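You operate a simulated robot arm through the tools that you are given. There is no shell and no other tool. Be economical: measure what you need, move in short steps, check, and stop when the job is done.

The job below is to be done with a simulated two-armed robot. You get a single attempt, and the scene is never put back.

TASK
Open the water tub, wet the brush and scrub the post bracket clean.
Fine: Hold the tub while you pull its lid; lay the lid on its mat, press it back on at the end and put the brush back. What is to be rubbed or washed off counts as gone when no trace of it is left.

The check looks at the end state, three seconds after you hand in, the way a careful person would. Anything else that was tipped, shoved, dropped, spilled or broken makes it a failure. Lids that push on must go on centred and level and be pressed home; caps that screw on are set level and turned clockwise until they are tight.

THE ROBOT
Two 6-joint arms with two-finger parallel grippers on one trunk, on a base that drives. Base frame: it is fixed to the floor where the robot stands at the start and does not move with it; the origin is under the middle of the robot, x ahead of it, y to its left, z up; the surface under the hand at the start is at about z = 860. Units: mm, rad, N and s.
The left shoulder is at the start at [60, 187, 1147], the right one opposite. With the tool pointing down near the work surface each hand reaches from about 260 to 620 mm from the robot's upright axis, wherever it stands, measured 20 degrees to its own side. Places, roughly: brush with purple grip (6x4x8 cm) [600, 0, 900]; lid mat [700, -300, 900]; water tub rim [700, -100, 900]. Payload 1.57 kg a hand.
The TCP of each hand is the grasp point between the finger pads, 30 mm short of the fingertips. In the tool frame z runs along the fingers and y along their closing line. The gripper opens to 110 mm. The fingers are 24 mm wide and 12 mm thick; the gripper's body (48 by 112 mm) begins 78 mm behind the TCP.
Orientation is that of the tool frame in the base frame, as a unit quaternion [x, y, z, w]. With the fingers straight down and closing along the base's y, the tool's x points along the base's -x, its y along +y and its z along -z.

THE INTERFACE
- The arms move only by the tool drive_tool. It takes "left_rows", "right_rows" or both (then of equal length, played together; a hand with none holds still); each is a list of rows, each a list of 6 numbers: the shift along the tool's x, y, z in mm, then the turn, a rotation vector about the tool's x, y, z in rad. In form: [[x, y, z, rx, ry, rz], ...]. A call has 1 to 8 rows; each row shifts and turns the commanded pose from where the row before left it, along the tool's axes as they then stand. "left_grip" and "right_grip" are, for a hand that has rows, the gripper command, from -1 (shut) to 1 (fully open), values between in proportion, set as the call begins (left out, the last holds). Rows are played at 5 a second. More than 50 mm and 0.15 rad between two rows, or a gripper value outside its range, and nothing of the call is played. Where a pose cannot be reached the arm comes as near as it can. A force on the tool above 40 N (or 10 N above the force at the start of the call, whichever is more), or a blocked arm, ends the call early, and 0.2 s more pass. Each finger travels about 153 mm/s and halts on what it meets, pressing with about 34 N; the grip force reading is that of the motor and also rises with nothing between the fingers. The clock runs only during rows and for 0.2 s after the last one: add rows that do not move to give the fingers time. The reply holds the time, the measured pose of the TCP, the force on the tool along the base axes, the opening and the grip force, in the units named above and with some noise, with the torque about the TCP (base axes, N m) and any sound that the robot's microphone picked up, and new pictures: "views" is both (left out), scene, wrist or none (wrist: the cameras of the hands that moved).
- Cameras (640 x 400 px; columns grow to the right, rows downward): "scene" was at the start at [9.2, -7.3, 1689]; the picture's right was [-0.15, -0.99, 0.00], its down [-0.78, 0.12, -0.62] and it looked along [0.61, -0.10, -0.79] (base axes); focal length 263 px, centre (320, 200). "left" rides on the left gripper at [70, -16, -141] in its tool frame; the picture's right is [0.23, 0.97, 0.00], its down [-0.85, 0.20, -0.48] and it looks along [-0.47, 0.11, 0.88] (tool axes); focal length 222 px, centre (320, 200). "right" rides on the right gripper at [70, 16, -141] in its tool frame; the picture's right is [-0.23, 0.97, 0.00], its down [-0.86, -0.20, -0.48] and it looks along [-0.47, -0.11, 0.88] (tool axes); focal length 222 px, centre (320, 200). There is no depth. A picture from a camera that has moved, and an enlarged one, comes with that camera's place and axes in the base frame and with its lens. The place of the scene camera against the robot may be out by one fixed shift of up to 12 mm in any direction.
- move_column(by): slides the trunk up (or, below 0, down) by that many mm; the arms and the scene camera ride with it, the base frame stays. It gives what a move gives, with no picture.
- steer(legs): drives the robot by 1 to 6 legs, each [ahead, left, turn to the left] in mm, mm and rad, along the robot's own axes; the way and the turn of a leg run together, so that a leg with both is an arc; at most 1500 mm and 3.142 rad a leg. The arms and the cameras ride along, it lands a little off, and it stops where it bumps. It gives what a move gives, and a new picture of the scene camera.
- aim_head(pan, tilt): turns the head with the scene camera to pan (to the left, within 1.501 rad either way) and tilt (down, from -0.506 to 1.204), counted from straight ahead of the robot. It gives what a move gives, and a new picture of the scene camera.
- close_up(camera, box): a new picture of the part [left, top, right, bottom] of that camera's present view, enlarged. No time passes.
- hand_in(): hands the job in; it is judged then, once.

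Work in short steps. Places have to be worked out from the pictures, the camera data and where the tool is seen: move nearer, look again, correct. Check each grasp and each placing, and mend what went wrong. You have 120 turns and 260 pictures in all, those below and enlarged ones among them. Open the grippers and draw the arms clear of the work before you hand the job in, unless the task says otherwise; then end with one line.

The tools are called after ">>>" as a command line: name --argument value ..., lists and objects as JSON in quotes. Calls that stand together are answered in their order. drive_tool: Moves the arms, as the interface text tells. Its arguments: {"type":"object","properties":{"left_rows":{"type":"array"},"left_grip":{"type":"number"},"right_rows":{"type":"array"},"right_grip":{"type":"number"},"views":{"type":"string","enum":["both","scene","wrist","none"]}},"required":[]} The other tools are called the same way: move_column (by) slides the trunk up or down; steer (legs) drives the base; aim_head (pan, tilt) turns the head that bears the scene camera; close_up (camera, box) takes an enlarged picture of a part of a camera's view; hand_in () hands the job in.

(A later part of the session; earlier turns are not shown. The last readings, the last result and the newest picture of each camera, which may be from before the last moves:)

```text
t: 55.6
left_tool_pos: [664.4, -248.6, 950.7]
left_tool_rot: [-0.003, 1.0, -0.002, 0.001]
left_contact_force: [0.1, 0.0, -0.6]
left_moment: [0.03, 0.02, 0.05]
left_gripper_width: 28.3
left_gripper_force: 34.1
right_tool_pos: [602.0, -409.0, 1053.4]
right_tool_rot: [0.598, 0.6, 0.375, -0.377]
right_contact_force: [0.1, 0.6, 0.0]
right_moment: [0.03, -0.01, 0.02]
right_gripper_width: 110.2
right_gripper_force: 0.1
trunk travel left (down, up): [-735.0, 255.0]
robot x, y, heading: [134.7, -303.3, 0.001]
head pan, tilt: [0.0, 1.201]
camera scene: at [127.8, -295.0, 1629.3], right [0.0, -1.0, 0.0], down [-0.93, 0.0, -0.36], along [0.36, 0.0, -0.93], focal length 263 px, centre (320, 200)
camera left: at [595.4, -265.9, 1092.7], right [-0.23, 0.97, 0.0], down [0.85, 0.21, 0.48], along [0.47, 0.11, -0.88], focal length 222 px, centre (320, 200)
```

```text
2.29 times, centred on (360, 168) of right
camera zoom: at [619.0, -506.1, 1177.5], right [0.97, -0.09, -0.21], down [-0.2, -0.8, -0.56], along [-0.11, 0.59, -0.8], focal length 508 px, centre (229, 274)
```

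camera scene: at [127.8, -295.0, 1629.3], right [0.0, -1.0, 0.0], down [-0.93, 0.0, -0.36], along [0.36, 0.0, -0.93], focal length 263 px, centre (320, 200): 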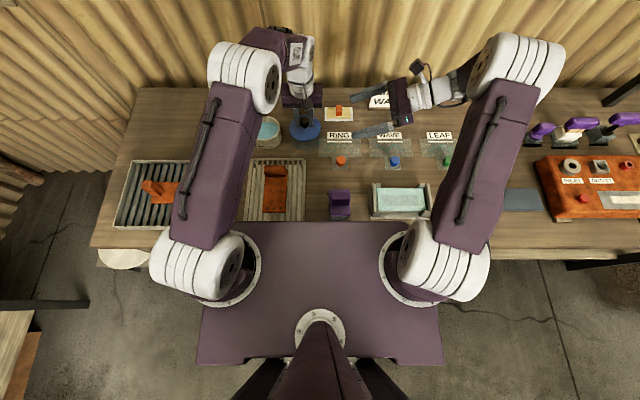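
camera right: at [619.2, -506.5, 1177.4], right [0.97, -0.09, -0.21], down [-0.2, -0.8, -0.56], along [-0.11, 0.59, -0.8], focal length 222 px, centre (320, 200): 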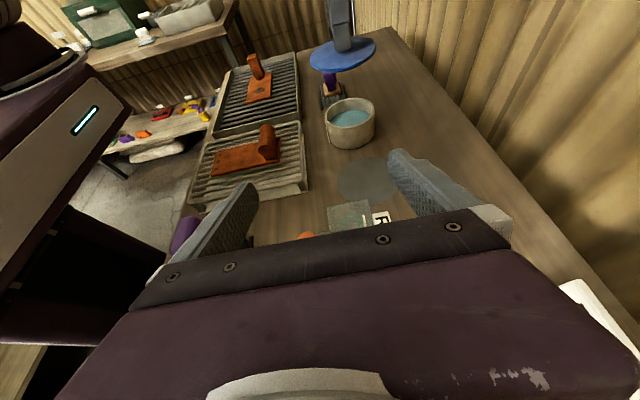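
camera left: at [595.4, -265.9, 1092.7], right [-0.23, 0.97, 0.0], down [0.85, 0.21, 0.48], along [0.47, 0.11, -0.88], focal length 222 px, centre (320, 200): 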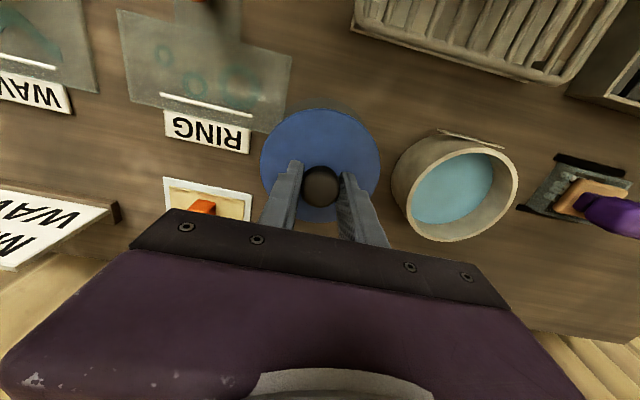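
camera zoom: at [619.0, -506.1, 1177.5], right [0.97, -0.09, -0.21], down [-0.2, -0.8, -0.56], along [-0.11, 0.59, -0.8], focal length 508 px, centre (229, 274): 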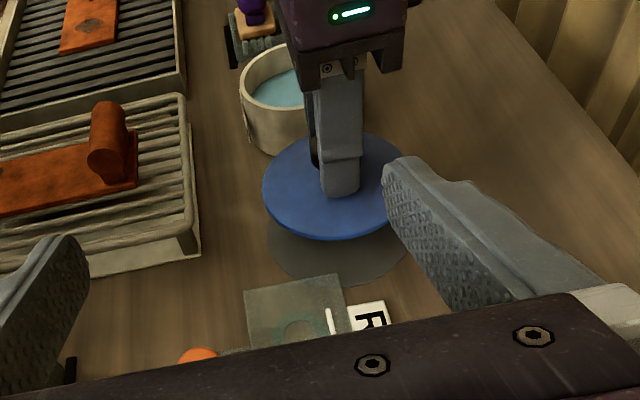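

The lid is over the mat. I lower gently, watching force.

>>> drive_tool --left_rows '[[1, 0, 10, 0, 0, 0], [1, 0, 8, 0, 0, 0], [0, 0, 5, 0, 0, 0], [0, 0, 3, 0, 0, 0], [0, 0, 3, 0, 0, 0], [0, 0, 2, 0, 0, 0], [0, 0, 0, 0, 0, 0]]' --views "none"

>>> close_up --camera "right" --box '[220, 80, 500, 255]'

```text
t: 57.2
left_tool_pos: [661.4, -246.7, 918.2]
left_tool_rot: [-0.002, 1.0, -0.002, -0.001]
left_contact_force: [-0.8, -0.2, -0.6]
left_moment: [0.03, 0.02, 0.0]
left_gripper_width: 28.4
left_gripper_force: 33.6
right_tool_pos: [602.2, -410.6, 1054.0]
right_tool_rot: [0.597, 0.601, 0.374, -0.377]
right_contact_force: [0.0, 0.1, -0.2]
right_moment: [0.01, 0.03, 0.03]
right_gripper_width: 109.8
right_gripper_force: 0.0
trunk travel left (down, up): [-735.0, 255.0]
robot x, y, heading: [137.4, -298.5, 0.006]
head pan, tilt: [0.0, 1.201]
```

```text
2.29 times, centred on (360, 168) of right
camera zoom: at [619.1, -506.3, 1177.3], right [0.97, -0.09, -0.21], down [-0.2, -0.8, -0.56], along [-0.11, 0.59, -0.8], focal length 508 px, centre (229, 274)
```

zoom: 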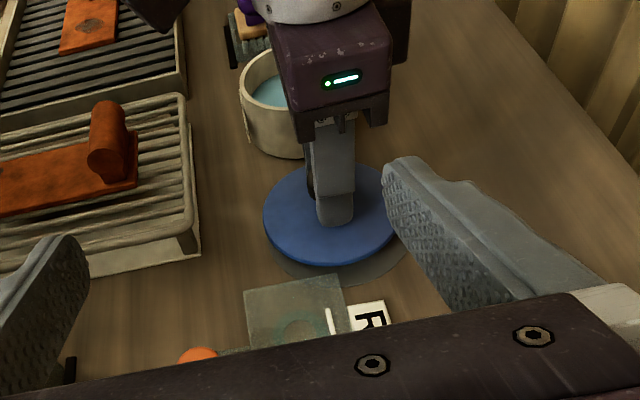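

About 10 mm to go; I shift +5 mm in x to centre on the mat and lower until it touches.

>>> drive_tool --left_rows '[[-5, 0, 2, 0, 0, 0], [0, 0, 2, 0, 0, 0], [0, 0, 2, 0, 0, 0], [0, 0, 1, 0, 0, 0], [0, 0, 0, 0, 0, 0]]' --views "none"

>>> close_up --camera "right" --box '[300, 120, 440, 208]'

```text
t: 58.4
left_tool_pos: [665.5, -248.1, 912.4]
left_tool_rot: [-0.002, 1.0, -0.001, 0.0]
left_contact_force: [-0.5, 0.2, -0.9]
left_moment: [-0.01, -0.02, -0.01]
left_gripper_width: 28.4
left_gripper_force: 33.9
right_tool_pos: [603.0, -410.0, 1054.3]
right_tool_rot: [0.598, 0.6, 0.375, -0.376]
right_contact_force: [0.4, 0.5, -0.7]
right_moment: [0.03, -0.03, 0.0]
right_gripper_width: 110.0
right_gripper_force: 0.0
trunk travel left (down, up): [-735.0, 255.0]
robot x, y, heading: [135.7, -298.4, 0.001]
head pan, tilt: [0.0, 1.201]
```

```text
4.55 times, centred on (370, 164) of right
camera zoom: at [619.1, -506.3, 1177.4], right [0.97, -0.09, -0.21], down [-0.2, -0.8, -0.56], along [-0.11, 0.59, -0.8], focal length 1010 px, centre (93, 364)
```

zoom: 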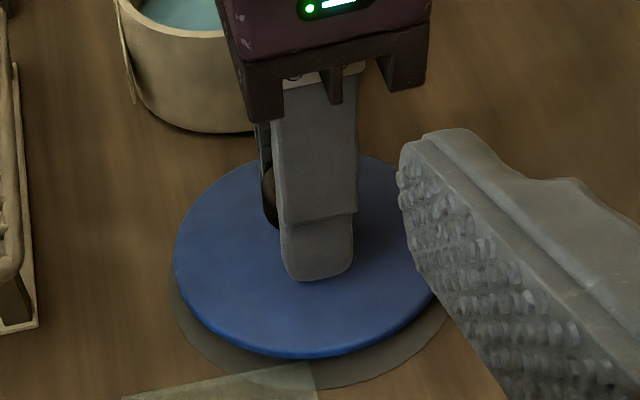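

Centred; still a few mm above. I lower on in 1 mm rows.

>>> drive_tool --left_rows '[[0, 0, 1, 0, 0, 0], [0, 0, 1, 0, 0, 0], [0, 0, 1, 0, 0, 0], [0, 0, 1, 0, 0, 0], [0, 0, 0, 0, 0, 0]]' --views "none"

>>> drive_tool --left_rows '[[0, 0, 1, 0, 0, 0], [0, 0, 1, 0, 0, 0], [0, 0, 0, 0, 0, 0]]' --views "none"

>>> close_up --camera "right" --box '[300, 120, 440, 208]'

```text
t: 59.6
left_tool_pos: [665.6, -247.8, 910.0]
left_tool_rot: [-0.002, 1.0, -0.001, 0.0]
left_contact_force: [-0.2, -1.2, 2.8]
left_moment: [0.07, 0.0, 0.02]
left_gripper_width: 28.5
left_gripper_force: 34.0
right_tool_pos: [602.2, -409.5, 1053.3]
right_tool_rot: [0.598, 0.601, 0.375, -0.376]
right_contact_force: [-0.2, -0.1, 0.4]
right_moment: [0.02, -0.02, -0.01]
right_gripper_width: 110.3
right_gripper_force: 0.1
trunk travel left (down, up): [-735.0, 255.0]
robot x, y, heading: [136.2, -298.1, 0.002]
head pan, tilt: [0.0, 1.201]
```

```text
t: 60.4
left_tool_pos: [664.7, -247.4, 909.3]
left_tool_rot: [-0.002, 1.0, -0.001, 0.002]
left_contact_force: [2.5, 1.9, 24.4]
left_moment: [0.15, 0.18, 0.03]
left_gripper_width: 28.5
left_gripper_force: 34.2
right_tool_pos: [600.7, -409.1, 1054.7]
right_tool_rot: [0.597, 0.6, 0.376, -0.376]
right_contact_force: [0.0, 0.2, 0.4]
right_moment: [0.01, 0.02, -0.01]
right_gripper_width: 109.9
right_gripper_force: 0.0
trunk travel left (down, up): [-735.0, 255.0]
robot x, y, heading: [140.7, -302.6, 0.002]
head pan, tilt: [0.0, 1.201]
```

```text
4.55 times, centred on (370, 164) of right
camera zoom: at [616.8, -506.1, 1178.7], right [0.97, -0.09, -0.2], down [-0.19, -0.8, -0.56], along [-0.11, 0.59, -0.8], focal length 1010 px, centre (93, 364)
```

zoom: 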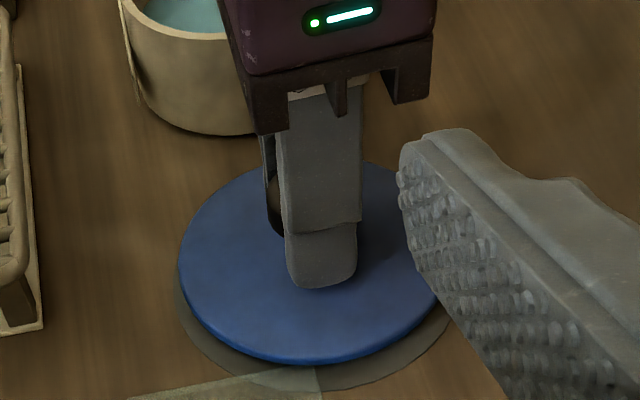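

The lid lies on the mat (24 N). I ease off 2 mm, open to 60 mm, and rise clear.

>>> drive_tool --left_rows '[[0, 0, -2, 0, 0, 0], [0, 0, 0, 0, 0, 0]]' --views "none"

>>> drive_tool --left_rows '[[0, 0, 0, 0, 0, 0], [0, 0, 0, 0, 0, 0], [0, 0, -10, 0, 0, 0], [0, 0, -35, 0, 0, 0], [0, 0, -40, 0, 0, 0], [0, 0, -30, 0, 0, 0], [0, 0, 0, 0, 0, 0]]' --left_grip 0.09 --views "both"

```text
t: 61.0
left_tool_pos: [664.7, -248.8, 909.4]
left_tool_rot: [-0.003, 1.0, -0.003, 0.001]
left_contact_force: [3.8, 0.6, 13.8]
left_moment: [0.02, -0.21, 0.0]
left_gripper_width: 28.3
left_gripper_force: 34.5
right_tool_pos: [602.1, -410.4, 1053.5]
right_tool_rot: [0.597, 0.601, 0.375, -0.377]
right_contact_force: [-0.7, -0.3, 0.3]
right_moment: [-0.01, 0.0, 0.0]
right_gripper_width: 109.9
right_gripper_force: 0.1
trunk travel left (down, up): [-735.0, 255.0]
robot x, y, heading: [138.1, -301.5, 0.002]
head pan, tilt: [0.0, 1.201]
```

```text
t: 62.6
left_tool_pos: [661.4, -246.8, 1022.6]
left_tool_rot: [-0.002, 1.0, -0.001, -0.001]
left_contact_force: [0.3, 0.0, 0.3]
left_moment: [0.03, 0.01, 0.01]
left_gripper_width: 59.8
left_gripper_force: 0.1
right_tool_pos: [602.6, -409.9, 1053.1]
right_tool_rot: [0.597, 0.601, 0.374, -0.377]
right_contact_force: [0.6, -0.3, -0.5]
right_moment: [0.0, 0.01, -0.02]
right_gripper_width: 109.6
right_gripper_force: 0.1
trunk travel left (down, up): [-735.0, 255.0]
robot x, y, heading: [137.7, -297.4, 0.002]
head pan, tilt: [0.0, 1.201]
camera scene: at [128.2, -295.4, 1629.3], right [0.0, -1.0, 0.0], down [-0.93, 0.0, -0.36], along [0.36, 0.0, -0.93], focal length 263 px, centre (320, 200)
camera left: at [592.2, -263.6, 1163.7], right [-0.23, 0.97, 0.0], down [0.85, 0.21, 0.48], along [0.46, 0.11, -0.88], focal length 222 px, centre (320, 200)
```

scene: 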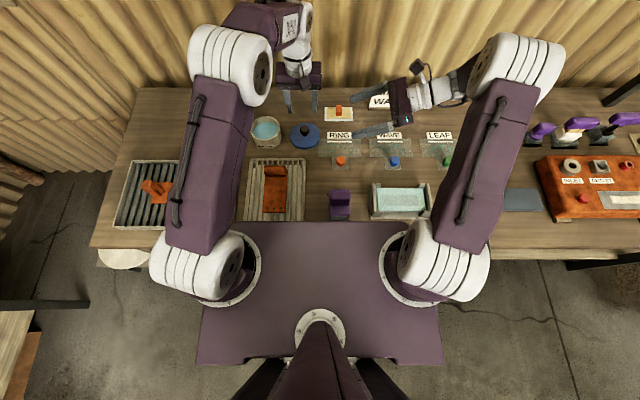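
left: 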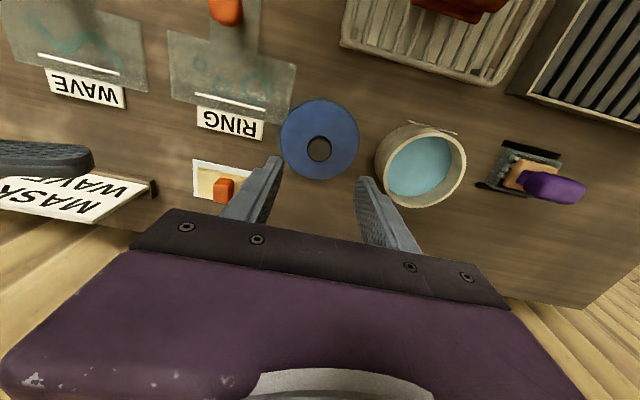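

Lid rests on the mat. Now I drive the base back and left so brush, tub and bracket are all within the left hand's reach.

>>> steer --legs '[[-37, 150, 0]]'

>>> drive_tool --left_rows '[[0, 45, 0, 0, 0, 0], [0, 45, 0, 0, 0, 0], [0, 40, 0, 0, 0, 0], [0, 0, 0, 0, 0, 0]]' --right_rows '[[0, 0, -40, 0, 0, 0], [0, 0, -40, 0, 0, 0], [0, 0, -40, 0, 0, 0], [0, 0, 0, 0, 0, 0]]' --views "both"

>>> close_up --camera "left" --box '[240, 90, 400, 190]'

```text
t: 64.0
left_tool_pos: [625.1, -102.7, 1021.9]
left_tool_rot: [-0.002, 1.0, -0.001, 0.0]
left_contact_force: [0.2, 0.3, 0.1]
left_moment: [-0.01, 0.01, 0.02]
left_gripper_width: 60.0
left_gripper_force: 0.0
right_tool_pos: [564.8, -266.7, 1052.3]
right_tool_rot: [0.597, 0.6, 0.375, -0.378]
right_contact_force: [0.6, -0.1, -0.4]
right_moment: [0.03, -0.03, 0.0]
right_gripper_width: 110.0
right_gripper_force: 0.0
trunk travel left (down, up): [-735.0, 255.0]
robot x, y, heading: [102.1, -155.1, -0.001]
head pan, tilt: [0.0, 1.201]
camera scene: at [91.4, -150.5, 1629.3], right [0.0, -1.0, 0.0], down [-0.93, 0.0, -0.36], along [0.36, 0.0, -0.93], focal length 263 px, centre (320, 200)
```

scene: 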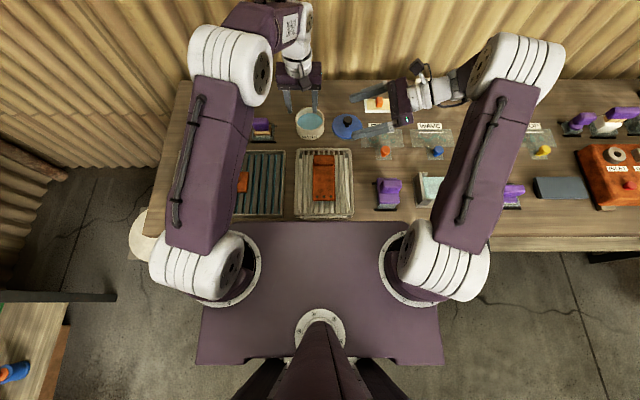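

```text
t: 65.0
left_tool_pos: [623.6, 29.5, 1021.3]
left_tool_rot: [-0.001, 1.0, -0.001, 0.0]
left_contact_force: [0.4, -1.1, 0.2]
left_moment: [0.02, -0.04, 0.03]
left_gripper_width: 59.8
left_gripper_force: 0.1
right_tool_pos: [566.9, -371.9, 1104.9]
right_tool_rot: [0.599, 0.6, 0.375, -0.377]
right_contact_force: [-1.2, 0.7, -0.9]
right_moment: [0.0, 0.03, 0.0]
right_gripper_width: 109.8
right_gripper_force: 0.2
trunk travel left (down, up): [-735.0, 255.0]
robot x, y, heading: [103.1, -151.7, -0.002]
head pan, tilt: [0.0, 1.201]
camera scene: at [90.9, -149.0, 1629.3], right [0.0, -1.0, 0.0], down [-0.93, 0.0, -0.36], along [0.36, 0.0, -0.93], focal length 263 px, centre (320, 200)
camera right: at [584.0, -468.4, 1229.2], right [0.97, -0.1, -0.21], down [-0.2, -0.8, -0.56], along [-0.11, 0.59, -0.8], focal length 222 px, centre (320, 200)
camera left: at [553.7, 13.4, 1162.9], right [-0.23, 0.97, 0.0], down [0.85, 0.2, 0.48], along [0.47, 0.11, -0.88], focal length 222 px, centre (320, 200)
```

scene: 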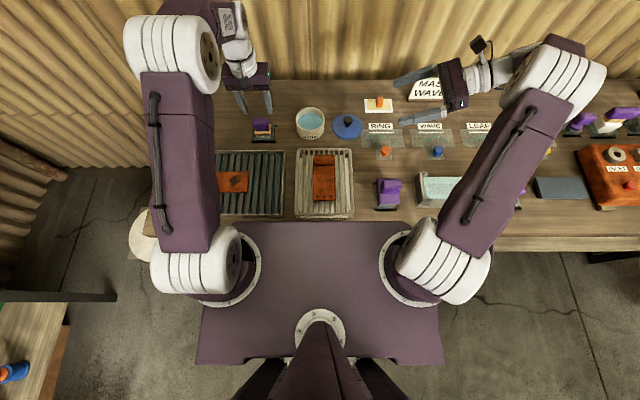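
right: 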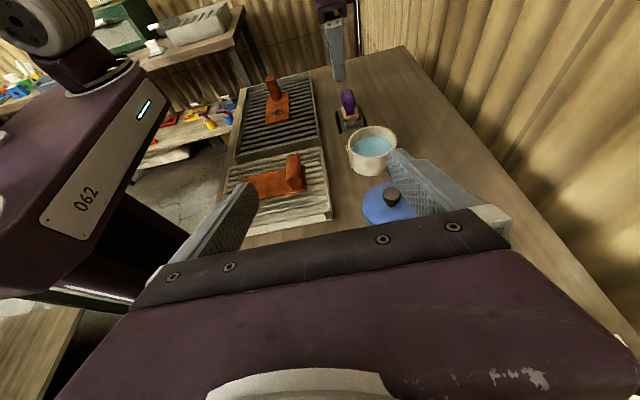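
left: 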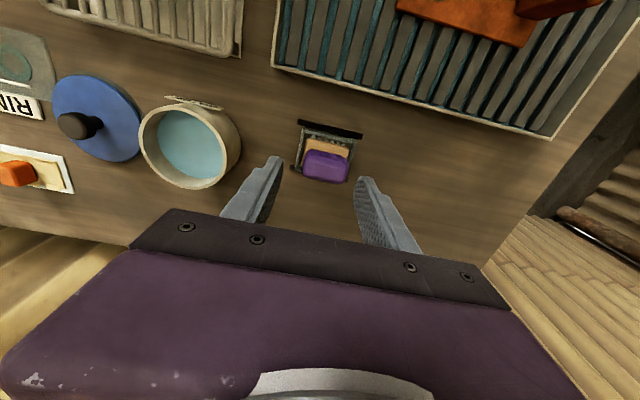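

```text
4.00 times, centred on (320, 140) of left
camera zoom: at [553.7, 13.4, 1162.9], right [-0.23, 0.97, 0.0], down [0.85, 0.2, 0.48], along [0.47, 0.11, -0.88], focal length 888 px, centre (320, 440)
```

zoom: 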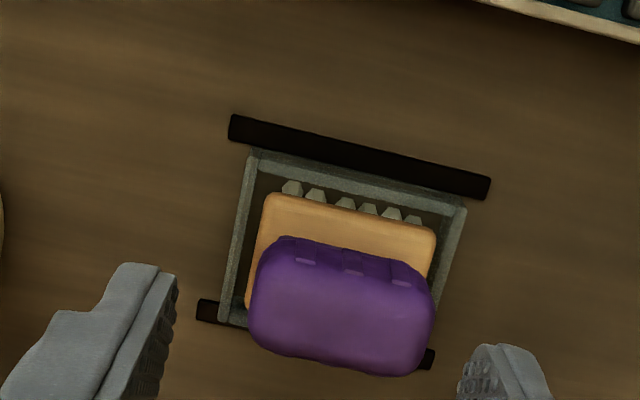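

The brush's grip is centred near [637,38], about 51 mm long in y. I open to 85 mm, align above it and lower to z≈950, then look.

>>> drive_tool --left_rows '[[-13, 8.5, 0, 0, 0, 0], [0, 0, 35, 0, 0, 0], [0, 0, 30, 0, 0, 0], [0, 0, 0, 0, 0, 0]]' --left_grip 0.545 --views "wrist"

>>> close_up --camera "left" --box '[220, 90, 420, 215]'

>>> close_up --camera "right" --box '[280, 0, 440, 160]'

```text
t: 66.0
left_tool_pos: [636.0, 38.1, 955.8]
left_tool_rot: [-0.002, 1.0, -0.001, -0.001]
left_contact_force: [0.1, -0.2, -0.2]
left_moment: [-0.01, 0.06, 0.03]
left_gripper_width: 84.9
left_gripper_force: 0.0
right_tool_pos: [567.0, -370.9, 1105.6]
right_tool_rot: [0.598, 0.6, 0.375, -0.377]
right_contact_force: [-0.5, 0.3, 0.4]
right_moment: [0.03, 0.02, -0.02]
right_gripper_width: 110.0
right_gripper_force: 0.0
trunk travel left (down, up): [-735.0, 255.0]
robot x, y, heading: [100.3, -152.7, -0.003]
head pan, tilt: [0.0, 1.201]
camera left: at [567.8, 21.7, 1096.4], right [-0.23, 0.97, 0.0], down [0.85, 0.2, 0.48], along [0.47, 0.11, -0.88], focal length 222 px, centre (320, 200)
```

left: 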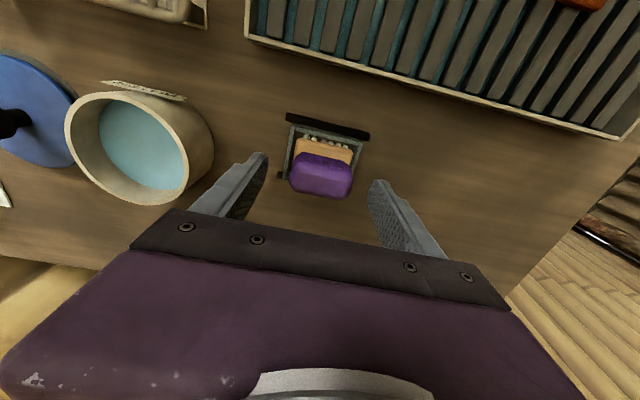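

```text
3.20 times, centred on (320, 152) of left
camera zoom: at [567.8, 21.7, 1096.4], right [-0.23, 0.97, 0.0], down [0.85, 0.2, 0.48], along [0.47, 0.11, -0.88], focal length 711 px, centre (320, 352)
```

zoom: 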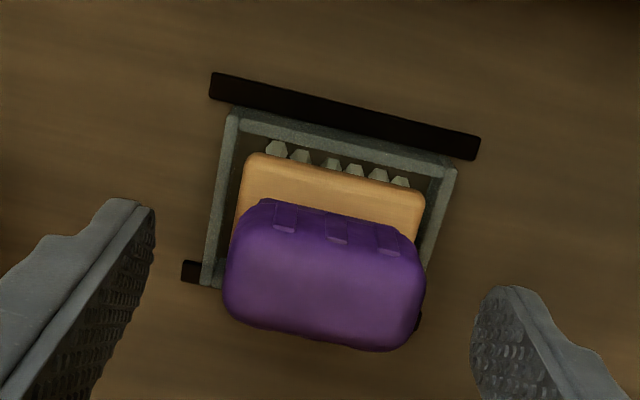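

```text
2.50 times, centred on (360, 80) of right
camera zoom: at [583.7, -467.5, 1229.4], right [0.97, -0.1, -0.21], down [-0.2, -0.8, -0.56], along [-0.11, 0.59, -0.8], focal length 555 px, centre (220, 500)
```

zoom: 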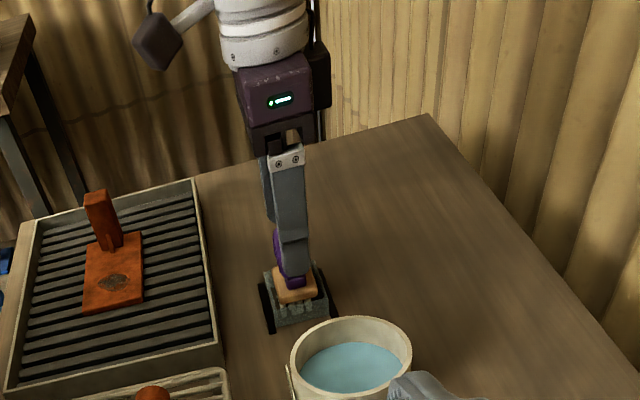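

Aligned. I lower 16 mm and close on the grip.

>>> drive_tool --left_rows '[[0, 0, 8, 0, 0, 0], [0, 0, 8, 0, 0, 0], [0, 0, 0, 0, 0, 0]]' --views "none"

>>> drive_tool --left_rows '[[0, 0, 0, 0, 0, 0], [0, 0, 0, 0, 0, 0], [0, 0, 0, 0, 0, 0]]' --left_grip -1 --views "wrist"

>>> close_up --camera "right" --box '[320, 60, 420, 160]'

```text
t: 66.8
left_tool_pos: [638.0, 37.1, 941.2]
left_tool_rot: [-0.002, 1.0, -0.001, 0.0]
left_contact_force: [-0.3, 1.2, 0.2]
left_moment: [-0.03, 0.01, 0.03]
left_gripper_width: 85.0
left_gripper_force: 0.1
right_tool_pos: [567.0, -370.7, 1105.9]
right_tool_rot: [0.598, 0.6, 0.375, -0.376]
right_contact_force: [-0.2, 1.0, 0.3]
right_moment: [-0.01, 0.02, -0.04]
right_gripper_width: 109.8
right_gripper_force: 0.0
trunk travel left (down, up): [-735.0, 255.0]
robot x, y, heading: [98.0, -150.1, -0.001]
head pan, tilt: [0.0, 1.201]
```

```text
t: 67.6
left_tool_pos: [638.1, 37.7, 940.8]
left_tool_rot: [-0.002, 1.0, -0.003, 0.0]
left_contact_force: [1.0, 1.8, 1.6]
left_moment: [0.02, -0.02, -0.02]
left_gripper_width: 51.8
left_gripper_force: 33.6
right_tool_pos: [567.9, -369.8, 1105.7]
right_tool_rot: [0.599, 0.599, 0.376, -0.376]
right_contact_force: [0.4, -0.3, 0.3]
right_moment: [0.03, 0.01, -0.01]
right_gripper_width: 110.1
right_gripper_force: 0.1
trunk travel left (down, up): [-735.0, 255.0]
robot x, y, heading: [102.2, -153.9, -0.002]
head pan, tilt: [0.0, 1.201]
camera left: at [568.6, 21.7, 1081.6], right [-0.23, 0.97, 0.0], down [0.85, 0.2, 0.48], along [0.47, 0.11, -0.88], focal length 222 px, centre (320, 200)
```

left: 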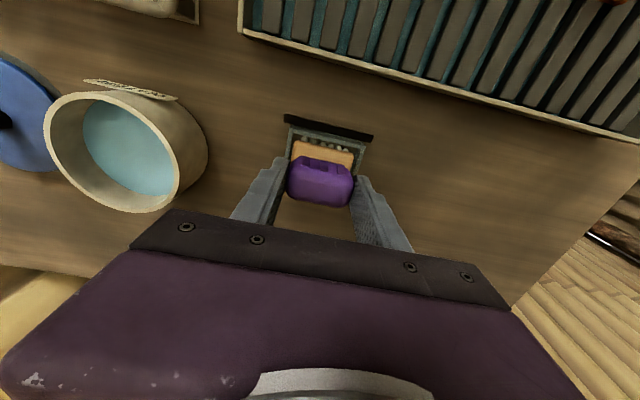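

```text
4.00 times, centred on (370, 110) of right
camera zoom: at [584.0, -467.2, 1229.3], right [0.97, -0.1, -0.21], down [-0.2, -0.8, -0.56], along [-0.11, 0.59, -0.8], focal length 888 px, centre (120, 560)
```

zoom: 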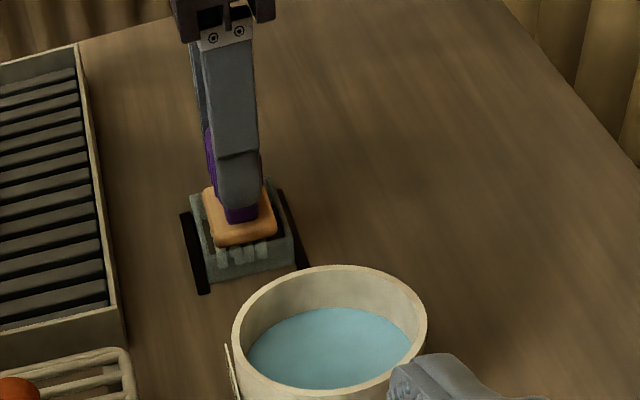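

Brush gripped (51.8 mm) at home pose TCP [638.1,37.7,940.8]. I lift it straight up and look.

>>> drive_tool --left_rows '[[0, 0, -10, 0, 0, 0], [0, 0, -30, 0, 0, 0], [0, 0, -40, 0, 0, 0], [0, 0, -20, 0, 0, 0], [-7, -40, 0, 0, 0, 0], [-7, -40, 0, 0, 0, 0], [-7, -40, 0, 0, 0, 0], [0, 0, 0, 0, 0, 0]]' --views "both"

>>> close_up --camera "right" --box '[300, 20, 460, 180]'

>>> close_up --camera "left" --box '[180, 60, 460, 235]'

```text
t: 69.4
left_tool_pos: [657.7, -86.2, 1045.2]
left_tool_rot: [-0.002, 1.0, -0.001, 0.001]
left_contact_force: [-0.3, -0.4, -1.3]
left_moment: [-0.03, 0.0, 0.0]
left_gripper_width: 51.1
left_gripper_force: 33.7
right_tool_pos: [566.8, -370.2, 1105.4]
right_tool_rot: [0.598, 0.6, 0.375, -0.377]
right_contact_force: [-0.1, -0.3, 0.1]
right_moment: [-0.02, -0.02, 0.04]
right_gripper_width: 109.9
right_gripper_force: 0.0
trunk travel left (down, up): [-735.0, 255.0]
robot x, y, heading: [102.5, -154.0, 0.0]
head pan, tilt: [0.0, 1.201]
camera scene: at [91.0, -147.7, 1629.3], right [0.0, -1.0, 0.0], down [-0.93, 0.0, -0.36], along [0.36, 0.0, -0.93], focal length 263 px, centre (320, 200)
camera left: at [589.1, -102.8, 1185.8], right [-0.23, 0.97, 0.0], down [0.85, 0.2, 0.48], along [0.47, 0.11, -0.88], focal length 222 px, centre (320, 200)
```

scene: 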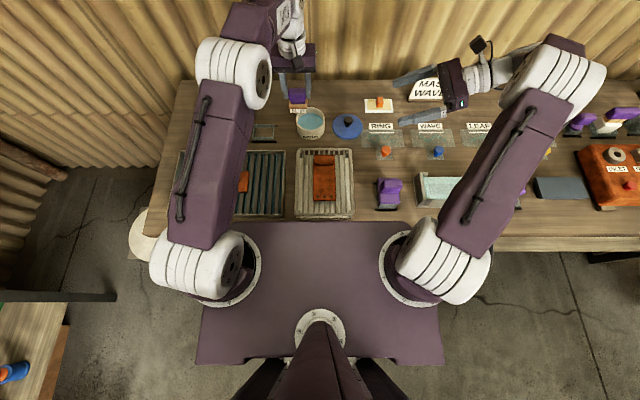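
left: 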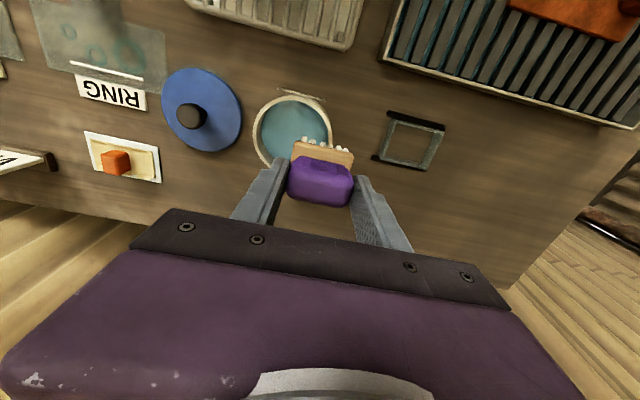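

```text
2.50 times, centred on (380, 100) of right
camera zoom: at [584.2, -466.9, 1229.3], right [0.97, -0.1, -0.21], down [-0.2, -0.8, -0.56], along [-0.11, 0.59, -0.8], focal length 555 px, centre (170, 450)
```

zoom: 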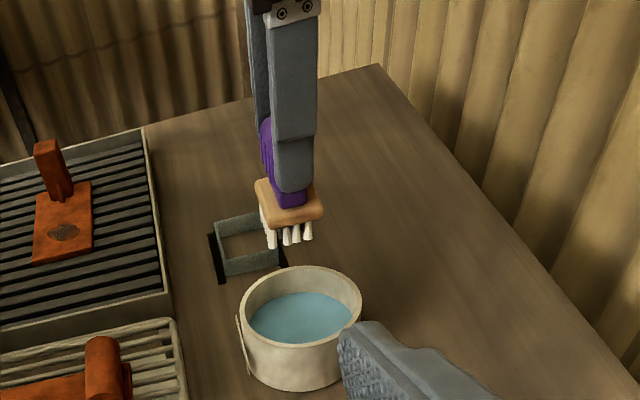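

```text
2.29 times, centred on (320, 148) of left
camera zoom: at [589.1, -102.8, 1185.8], right [-0.23, 0.97, 0.0], down [0.85, 0.2, 0.48], along [0.47, 0.11, -0.88], focal length 508 px, centre (320, 320)
```

zoom: 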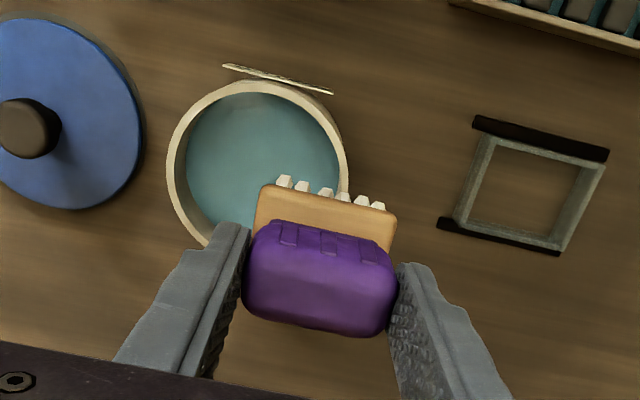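

Brush is straight, tub unmoved (axis ≈[658,−118.5]). I centre over it and lower to just above the rim for a check.

>>> drive_tool --left_rows '[[-1, -33, 0, 0, 0, 0], [0, 0, 20, 0, 0, 0], [0, 0, 20, 0, 0, 0], [0, 0, 10, 0, 0, 0], [0, 0, 0, 0, 0, 0]]' --views "wrist"

>>> close_up --camera "right" --box '[300, 20, 460, 180]'

>>> close_up --camera "left" --box '[180, 60, 460, 235]'

```text
t: 70.6
left_tool_pos: [658.7, -118.6, 993.3]
left_tool_rot: [-0.001, 1.0, -0.001, 0.0]
left_contact_force: [0.0, 0.0, -1.2]
left_moment: [0.0, -0.02, -0.01]
left_gripper_width: 51.5
left_gripper_force: 34.3
right_tool_pos: [567.6, -370.6, 1104.5]
right_tool_rot: [0.598, 0.599, 0.375, -0.377]
right_contact_force: [0.3, -0.9, 0.1]
right_moment: [-0.02, 0.0, -0.01]
right_gripper_width: 110.1
right_gripper_force: 0.1
trunk travel left (down, up): [-735.0, 255.0]
robot x, y, heading: [97.4, -154.8, 0.004]
head pan, tilt: [0.0, 1.201]
camera left: at [590.2, -134.5, 1133.8], right [-0.23, 0.97, 0.0], down [0.85, 0.2, 0.48], along [0.47, 0.11, -0.88], focal length 222 px, centre (320, 200)
```

left: 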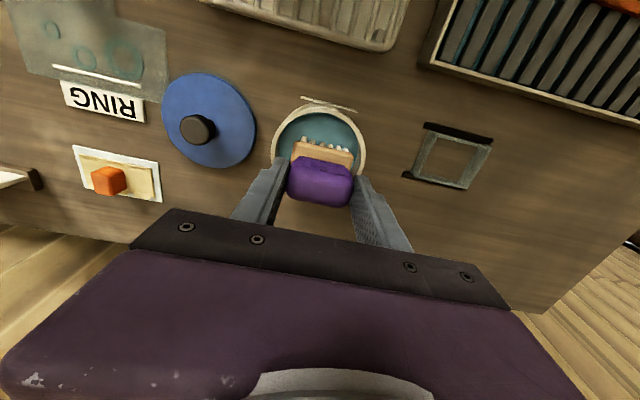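

```text
2.50 times, centred on (380, 100) of right
camera zoom: at [584.1, -467.0, 1229.3], right [0.97, -0.1, -0.21], down [-0.2, -0.8, -0.56], along [-0.11, 0.59, -0.8], focal length 555 px, centre (170, 450)
```

zoom: 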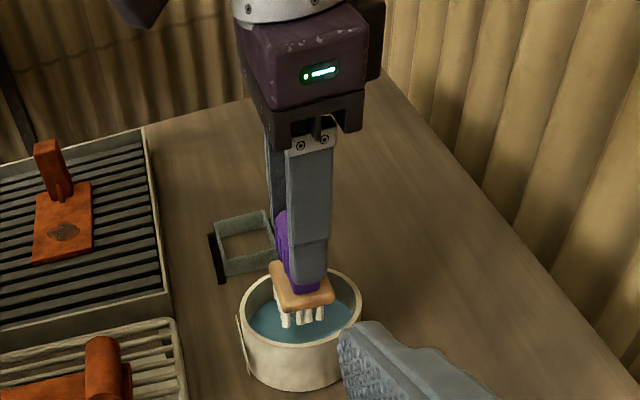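

```text
2.29 times, centred on (320, 148) of left
camera zoom: at [590.2, -134.5, 1133.8], right [-0.23, 0.97, 0.0], down [0.85, 0.2, 0.48], along [0.47, 0.11, -0.88], focal length 508 px, centre (320, 320)
```

zoom: 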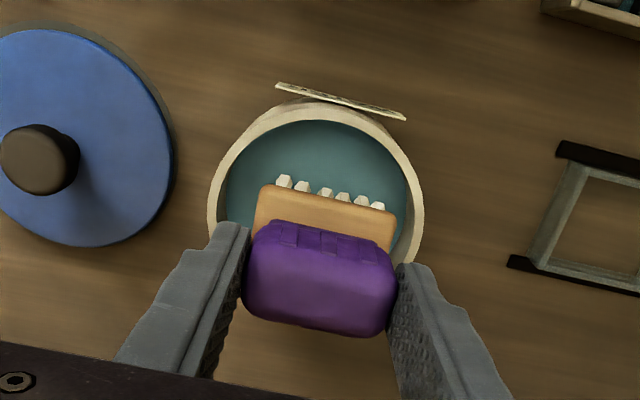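

Well centred. I lower 40 mm to dip the bristles, watching force.

>>> drive_tool --left_rows '[[0, 0, 10, 0, 0, 0], [0, 0, 10, 0, 0, 0], [0, 0, 10, 0, 0, 0], [0, 0, 10, 0, 0, 0], [0, 0, 0, 0, 0, 0]]' --views "none"

>>> close_up --camera "right" --box '[320, 80, 420, 180]'

>>> close_up --camera "left" --box '[220, 80, 420, 205]'

```text
t: 71.5
left_tool_pos: [661.9, -116.3, 969.2]
left_tool_rot: [-0.001, 1.0, -0.002, 0.009]
left_contact_force: [-9.6, 1.1, 31.0]
left_moment: [0.43, 1.03, 0.06]
left_gripper_width: 51.6
left_gripper_force: 33.9
right_tool_pos: [564.0, -371.0, 1106.6]
right_tool_rot: [0.598, 0.6, 0.376, -0.375]
right_contact_force: [-0.2, 0.5, -0.4]
right_moment: [0.05, 0.03, 0.01]
right_gripper_width: 109.7
right_gripper_force: 0.0
trunk travel left (down, up): [-735.0, 255.0]
robot x, y, heading: [99.6, -151.5, 0.002]
head pan, tilt: [0.0, 1.201]
stopped in row 4 (left hand): the force on the tool passed its limit at 43 N (the readings are from after the stop); the commanded pose is now the measured one
```

```text
4.00 times, centred on (370, 130) of right
camera zoom: at [580.7, -467.1, 1231.1], right [0.97, -0.1, -0.2], down [-0.2, -0.8, -0.56], along [-0.11, 0.59, -0.8], focal length 888 px, centre (120, 480)
```

zoom: 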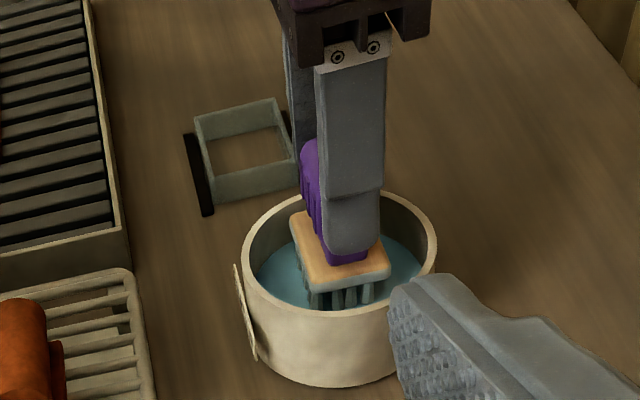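

```text
3.20 times, centred on (320, 142) of left
camera zoom: at [589.2, -132.1, 1109.1], right [-0.23, 0.97, -0.01], down [0.85, 0.21, 0.49], along [0.48, 0.11, -0.87], focal length 711 px, centre (320, 384)
```

zoom: 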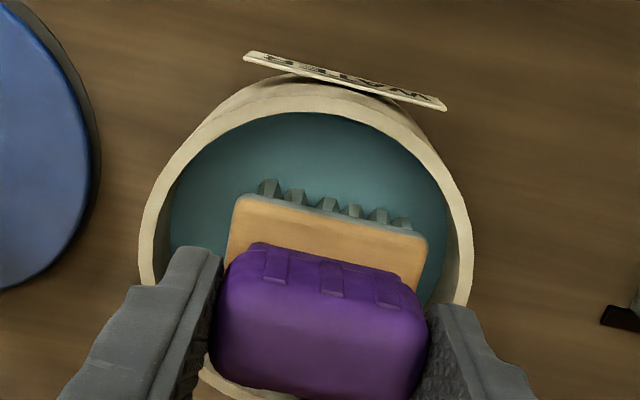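

The bristles touched the tub's bottom (stopped at 43 N) and have turned dark, i.e. wet. I lift straight up and check.

>>> drive_tool --left_rows '[[3, -2, -5, 0, 0, 0], [0, 0, -10, 0, 0, 0], [0, 0, -10, 0, 0, 0], [0, 0, -20, 0, 0, 0], [0, 0, -30, 0, 0, 0], [0, 0, 0, 0, 0, 0]]' --views "none"

>>> close_up --camera "right" --box '[300, 20, 460, 180]'

>>> close_up --camera "left" --box '[180, 60, 460, 235]'

```text
t: 72.9
left_tool_pos: [657.6, -117.6, 1040.6]
left_tool_rot: [-0.002, 1.0, -0.003, 0.007]
left_contact_force: [-0.3, 0.1, -2.7]
left_moment: [0.0, 0.0, -0.02]
left_gripper_width: 51.3
left_gripper_force: 33.6
right_tool_pos: [568.2, -370.9, 1106.4]
right_tool_rot: [0.598, 0.599, 0.375, -0.378]
right_contact_force: [0.2, -0.5, 0.4]
right_moment: [0.01, 0.0, 0.01]
right_gripper_width: 109.9
right_gripper_force: 0.0
trunk travel left (down, up): [-735.0, 255.0]
robot x, y, heading: [102.6, -154.0, 0.005]
head pan, tilt: [0.0, 1.201]
```

```text
2.50 times, centred on (380, 100) of right
camera zoom: at [584.5, -467.2, 1229.1], right [0.97, -0.1, -0.21], down [-0.2, -0.8, -0.56], along [-0.11, 0.59, -0.8], focal length 555 px, centre (170, 450)
```

zoom: 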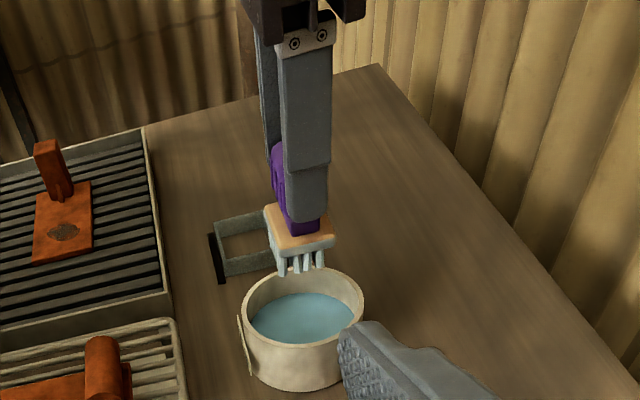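

```text
2.29 times, centred on (320, 148) of left
camera zoom: at [587.7, -134.1, 1181.8], right [-0.23, 0.97, -0.01], down [0.85, 0.2, 0.49], along [0.48, 0.11, -0.87], focal length 508 px, centre (320, 320)
```

zoom: 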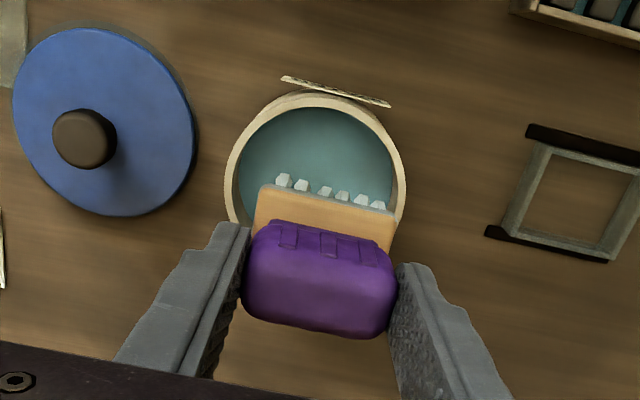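

The bristles carry water and the grip is unchanged. I carry the brush at height over to the post bracket's blot (≈[446,108]).

>>> drive_tool --left_rows '[[0, 0, 0, -0.006, 0.014, 0.004], [30.2, 32.2, 0, 0, 0, 0], [30.2, 32.2, 0, 0, 0, 0], [30.2, 32.2, 0, 0, 0, 0], [30.2, 32.2, 0, 0, 0, 0], [30.2, 32.2, 0, 0, 0, 0], [30.2, 32.2, 0, 0, 0, 0], [30.2, 32.2, 0, 0, 0, 0]]' --views "both"

>>> close_up --camera "left" --box '[180, 40, 460, 215]'

>>> close_up --camera "right" --box '[200, 40, 360, 200]'

```text
t: 74.7
left_tool_pos: [450.4, 109.7, 1043.8]
left_tool_rot: [0.001, 1.0, 0.0, 0.001]
left_contact_force: [-1.1, 0.5, -1.3]
left_moment: [0.01, 0.03, -0.01]
left_gripper_width: 51.5
left_gripper_force: 33.6
right_tool_pos: [566.9, -368.9, 1107.4]
right_tool_rot: [0.598, 0.601, 0.374, -0.376]
right_contact_force: [-0.6, -0.5, -0.1]
right_moment: [0.01, 0.0, 0.01]
right_gripper_width: 110.0
right_gripper_force: 0.0
trunk travel left (down, up): [-735.0, 255.0]
robot x, y, heading: [98.3, -152.7, 0.002]
head pan, tilt: [0.0, 1.201]
camera scene: at [89.2, -146.6, 1629.3], right [0.0, -1.0, 0.0], down [-0.93, 0.0, -0.36], along [0.36, 0.0, -0.93], focal length 263 px, centre (320, 200)
camera left: at [380.2, 93.6, 1184.9], right [-0.23, 0.97, 0.0], down [0.85, 0.2, 0.48], along [0.47, 0.11, -0.88], focal length 222 px, centre (320, 200)
```

scene: 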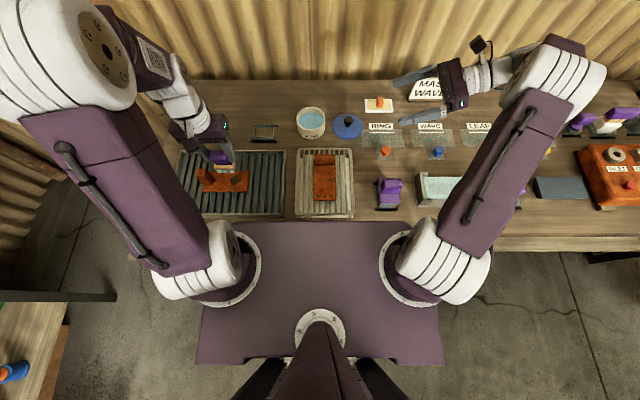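
left: 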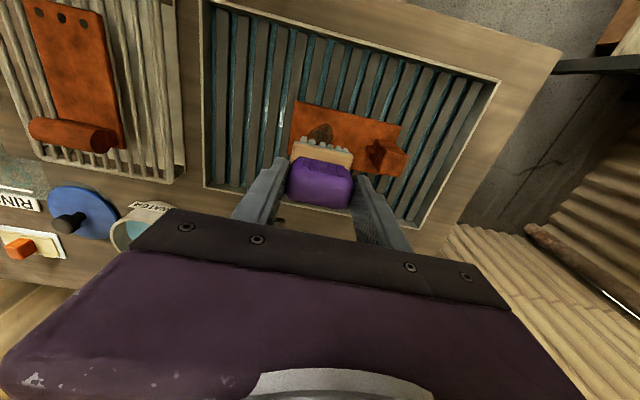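

```text
2.29 times, centred on (320, 128) of left
camera zoom: at [380.2, 93.6, 1184.9], right [-0.23, 0.97, 0.0], down [0.85, 0.2, 0.48], along [0.47, 0.11, -0.88], focal length 508 px, centre (320, 366)
```

zoom: 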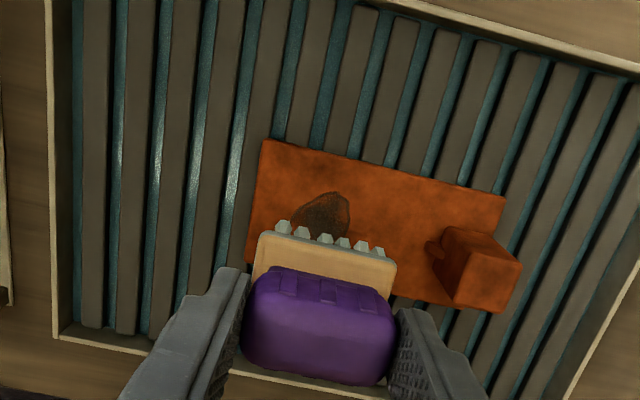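

```text
2.50 times, centred on (280, 120) of right
camera zoom: at [582.8, -466.1, 1230.2], right [0.97, -0.1, -0.2], down [-0.2, -0.8, -0.56], along [-0.11, 0.59, -0.8], focal length 555 px, centre (420, 400)
```

zoom: 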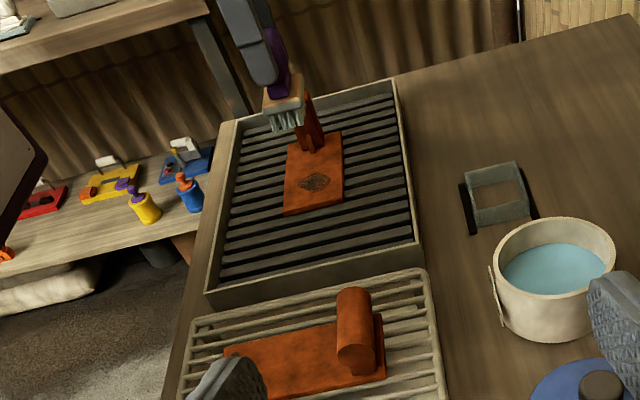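

Blot centre confirmed at [447,108]; the post is at y≥178. I lower to z≈985 and look from the side with the right camera.

>>> drive_tool --left_rows '[[3, -1.5, 20, 0, 0, 0], [0, 0, 20, 0, 0, 0], [0, 0, 18, 0, 0, 0], [0, 0, 0, 0, 0, 0]]' --views "none"

>>> close_up --camera "right" --box '[200, 40, 360, 200]'

>>> close_up --camera "left" --box '[180, 40, 460, 215]'

```text
t: 75.7
left_tool_pos: [445.3, 106.4, 982.8]
left_tool_rot: [0.0, 1.0, 0.0, 0.0]
left_contact_force: [0.3, -0.6, -1.6]
left_moment: [0.03, -0.01, -0.01]
left_gripper_width: 51.6
left_gripper_force: 34.2
right_tool_pos: [567.6, -370.6, 1105.9]
right_tool_rot: [0.598, 0.599, 0.376, -0.377]
right_contact_force: [0.0, 0.0, -0.2]
right_moment: [0.03, 0.01, 0.0]
right_gripper_width: 110.0
right_gripper_force: 0.0
trunk travel left (down, up): [-735.0, 255.0]
robot x, y, heading: [99.4, -153.0, 0.0]
head pan, tilt: [0.0, 1.201]
```

```text
2.50 times, centred on (280, 120) of right
camera zoom: at [583.9, -467.2, 1229.4], right [0.97, -0.1, -0.21], down [-0.2, -0.8, -0.56], along [-0.11, 0.59, -0.8], focal length 555 px, centre (420, 400)
```

zoom: 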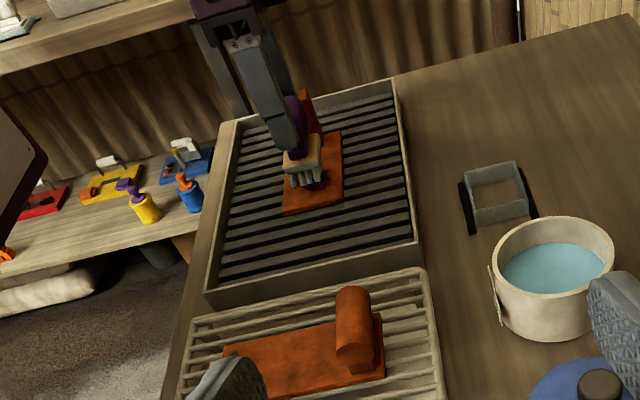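

```text
2.29 times, centred on (320, 128) of left
camera zoom: at [375.9, 90.4, 1123.9], right [-0.23, 0.97, 0.0], down [0.85, 0.2, 0.48], along [0.47, 0.11, -0.88], focal length 508 px, centre (320, 366)
```

zoom: 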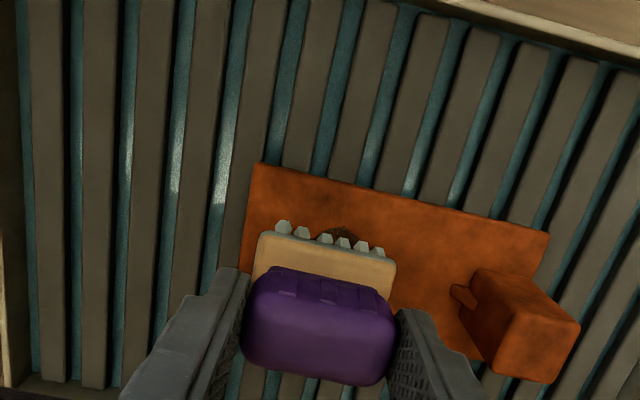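

I lower in small rows until I feel contact.

>>> drive_tool --left_rows '[[0, 0, 3, 0, 0, 0], [0, 0, 3, 0, 0, 0], [0, 0, 3, 0, 0, 0], [0, 0, 2, 0, 0, 0], [0, 0, 0, 0, 0, 0]]' --views "none"

>>> drive_tool --left_rows '[[0, 0, 2, 0, 0, 0], [0, 0, 2, 0, 0, 0], [0, 0, 0, 0, 0, 0]]' --views "none"

```text
t: 76.9
left_tool_pos: [444.9, 107.4, 970.7]
left_tool_rot: [0.0, 1.0, 0.0, 0.0]
left_contact_force: [0.1, 0.2, -2.1]
left_moment: [-0.01, 0.0, -0.03]
left_gripper_width: 51.4
left_gripper_force: 34.0
right_tool_pos: [568.1, -371.7, 1105.2]
right_tool_rot: [0.598, 0.6, 0.374, -0.377]
right_contact_force: [0.0, -0.5, -0.4]
right_moment: [0.03, 0.0, 0.01]
right_gripper_width: 109.9
right_gripper_force: 0.1
trunk travel left (down, up): [-735.0, 255.0]
robot x, y, heading: [104.6, -152.2, -0.002]
head pan, tilt: [0.0, 1.201]
```

```text
t: 77.7
left_tool_pos: [443.8, 106.0, 968.8]
left_tool_rot: [0.0, 1.0, 0.002, 0.003]
left_contact_force: [2.1, 3.7, 23.9]
left_moment: [-0.1, -0.67, 0.07]
left_gripper_width: 51.4
left_gripper_force: 34.3
right_tool_pos: [565.8, -371.5, 1105.4]
right_tool_rot: [0.598, 0.6, 0.375, -0.376]
right_contact_force: [-0.8, -0.3, 0.0]
right_moment: [-0.05, 0.0, 0.01]
right_gripper_width: 110.1
right_gripper_force: 0.0
trunk travel left (down, up): [-735.0, 255.0]
robot x, y, heading: [97.0, -146.2, -0.003]
head pan, tilt: [0.0, 1.201]
```

Contact at z≈969 (24 N). I ease off 1 mm and make a first short stroke along y and x, watching whether the bracket stays put.

>>> drive_tool --left_rows '[[-3, 0, -1, 0, 0, 0], [0, 8, 0, 0, 0, 0], [0, -8, 0, 0, 0, 0], [0, -8, 0, 0, 0, 0], [0, 8, 0, 0, 0, 0], [0, 0, 0, 0, 0, 0]]' --views "none"

>>> close_up --camera "left" --box '[180, 40, 460, 215]'

>>> close_up --camera "right" --box '[220, 60, 340, 180]'

```text
t: 78.6
left_tool_pos: [445.2, 106.4, 968.5]
left_tool_rot: [-0.001, 1.0, 0.002, 0.002]
left_contact_force: [-11.2, 16.3, 24.9]
left_moment: [0.69, 0.36, 0.03]
left_gripper_width: 51.5
left_gripper_force: 34.0
right_tool_pos: [564.6, -367.0, 1106.9]
right_tool_rot: [0.596, 0.601, 0.375, -0.377]
right_contact_force: [0.0, -0.5, 0.2]
right_moment: [-0.03, 0.07, -0.02]
right_gripper_width: 110.1
right_gripper_force: 0.1
trunk travel left (down, up): [-735.0, 255.0]
robot x, y, heading: [101.2, -150.7, 0.001]
head pan, tilt: [0.0, 1.201]
stopped in row 4 (left hand): the force on the tool passed its limit at 48 N (the readings are from after the stop); the commanded pose is now the measured one
```

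```text
2.29 times, centred on (320, 128) of left
camera zoom: at [374.6, 88.7, 1109.8], right [-0.23, 0.97, 0.0], down [0.85, 0.2, 0.48], along [0.47, 0.11, -0.88], focal length 508 px, centre (320, 366)
```

zoom: 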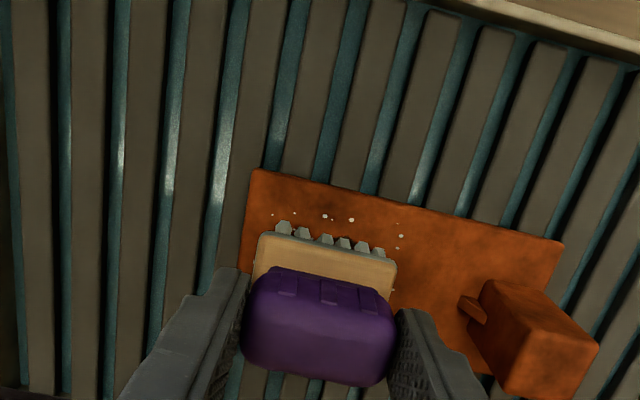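

```text
3.33 times, centred on (280, 120) of right
camera zoom: at [581.4, -465.1, 1230.8], right [0.97, -0.09, -0.2], down [-0.19, -0.8, -0.56], along [-0.11, 0.59, -0.8], focal length 740 px, centre (453, 467)
```

zoom: 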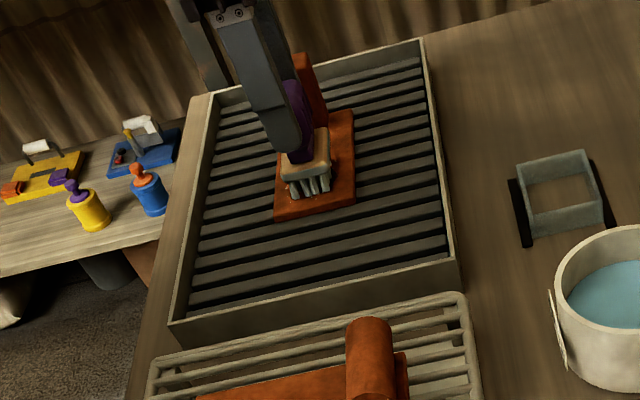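

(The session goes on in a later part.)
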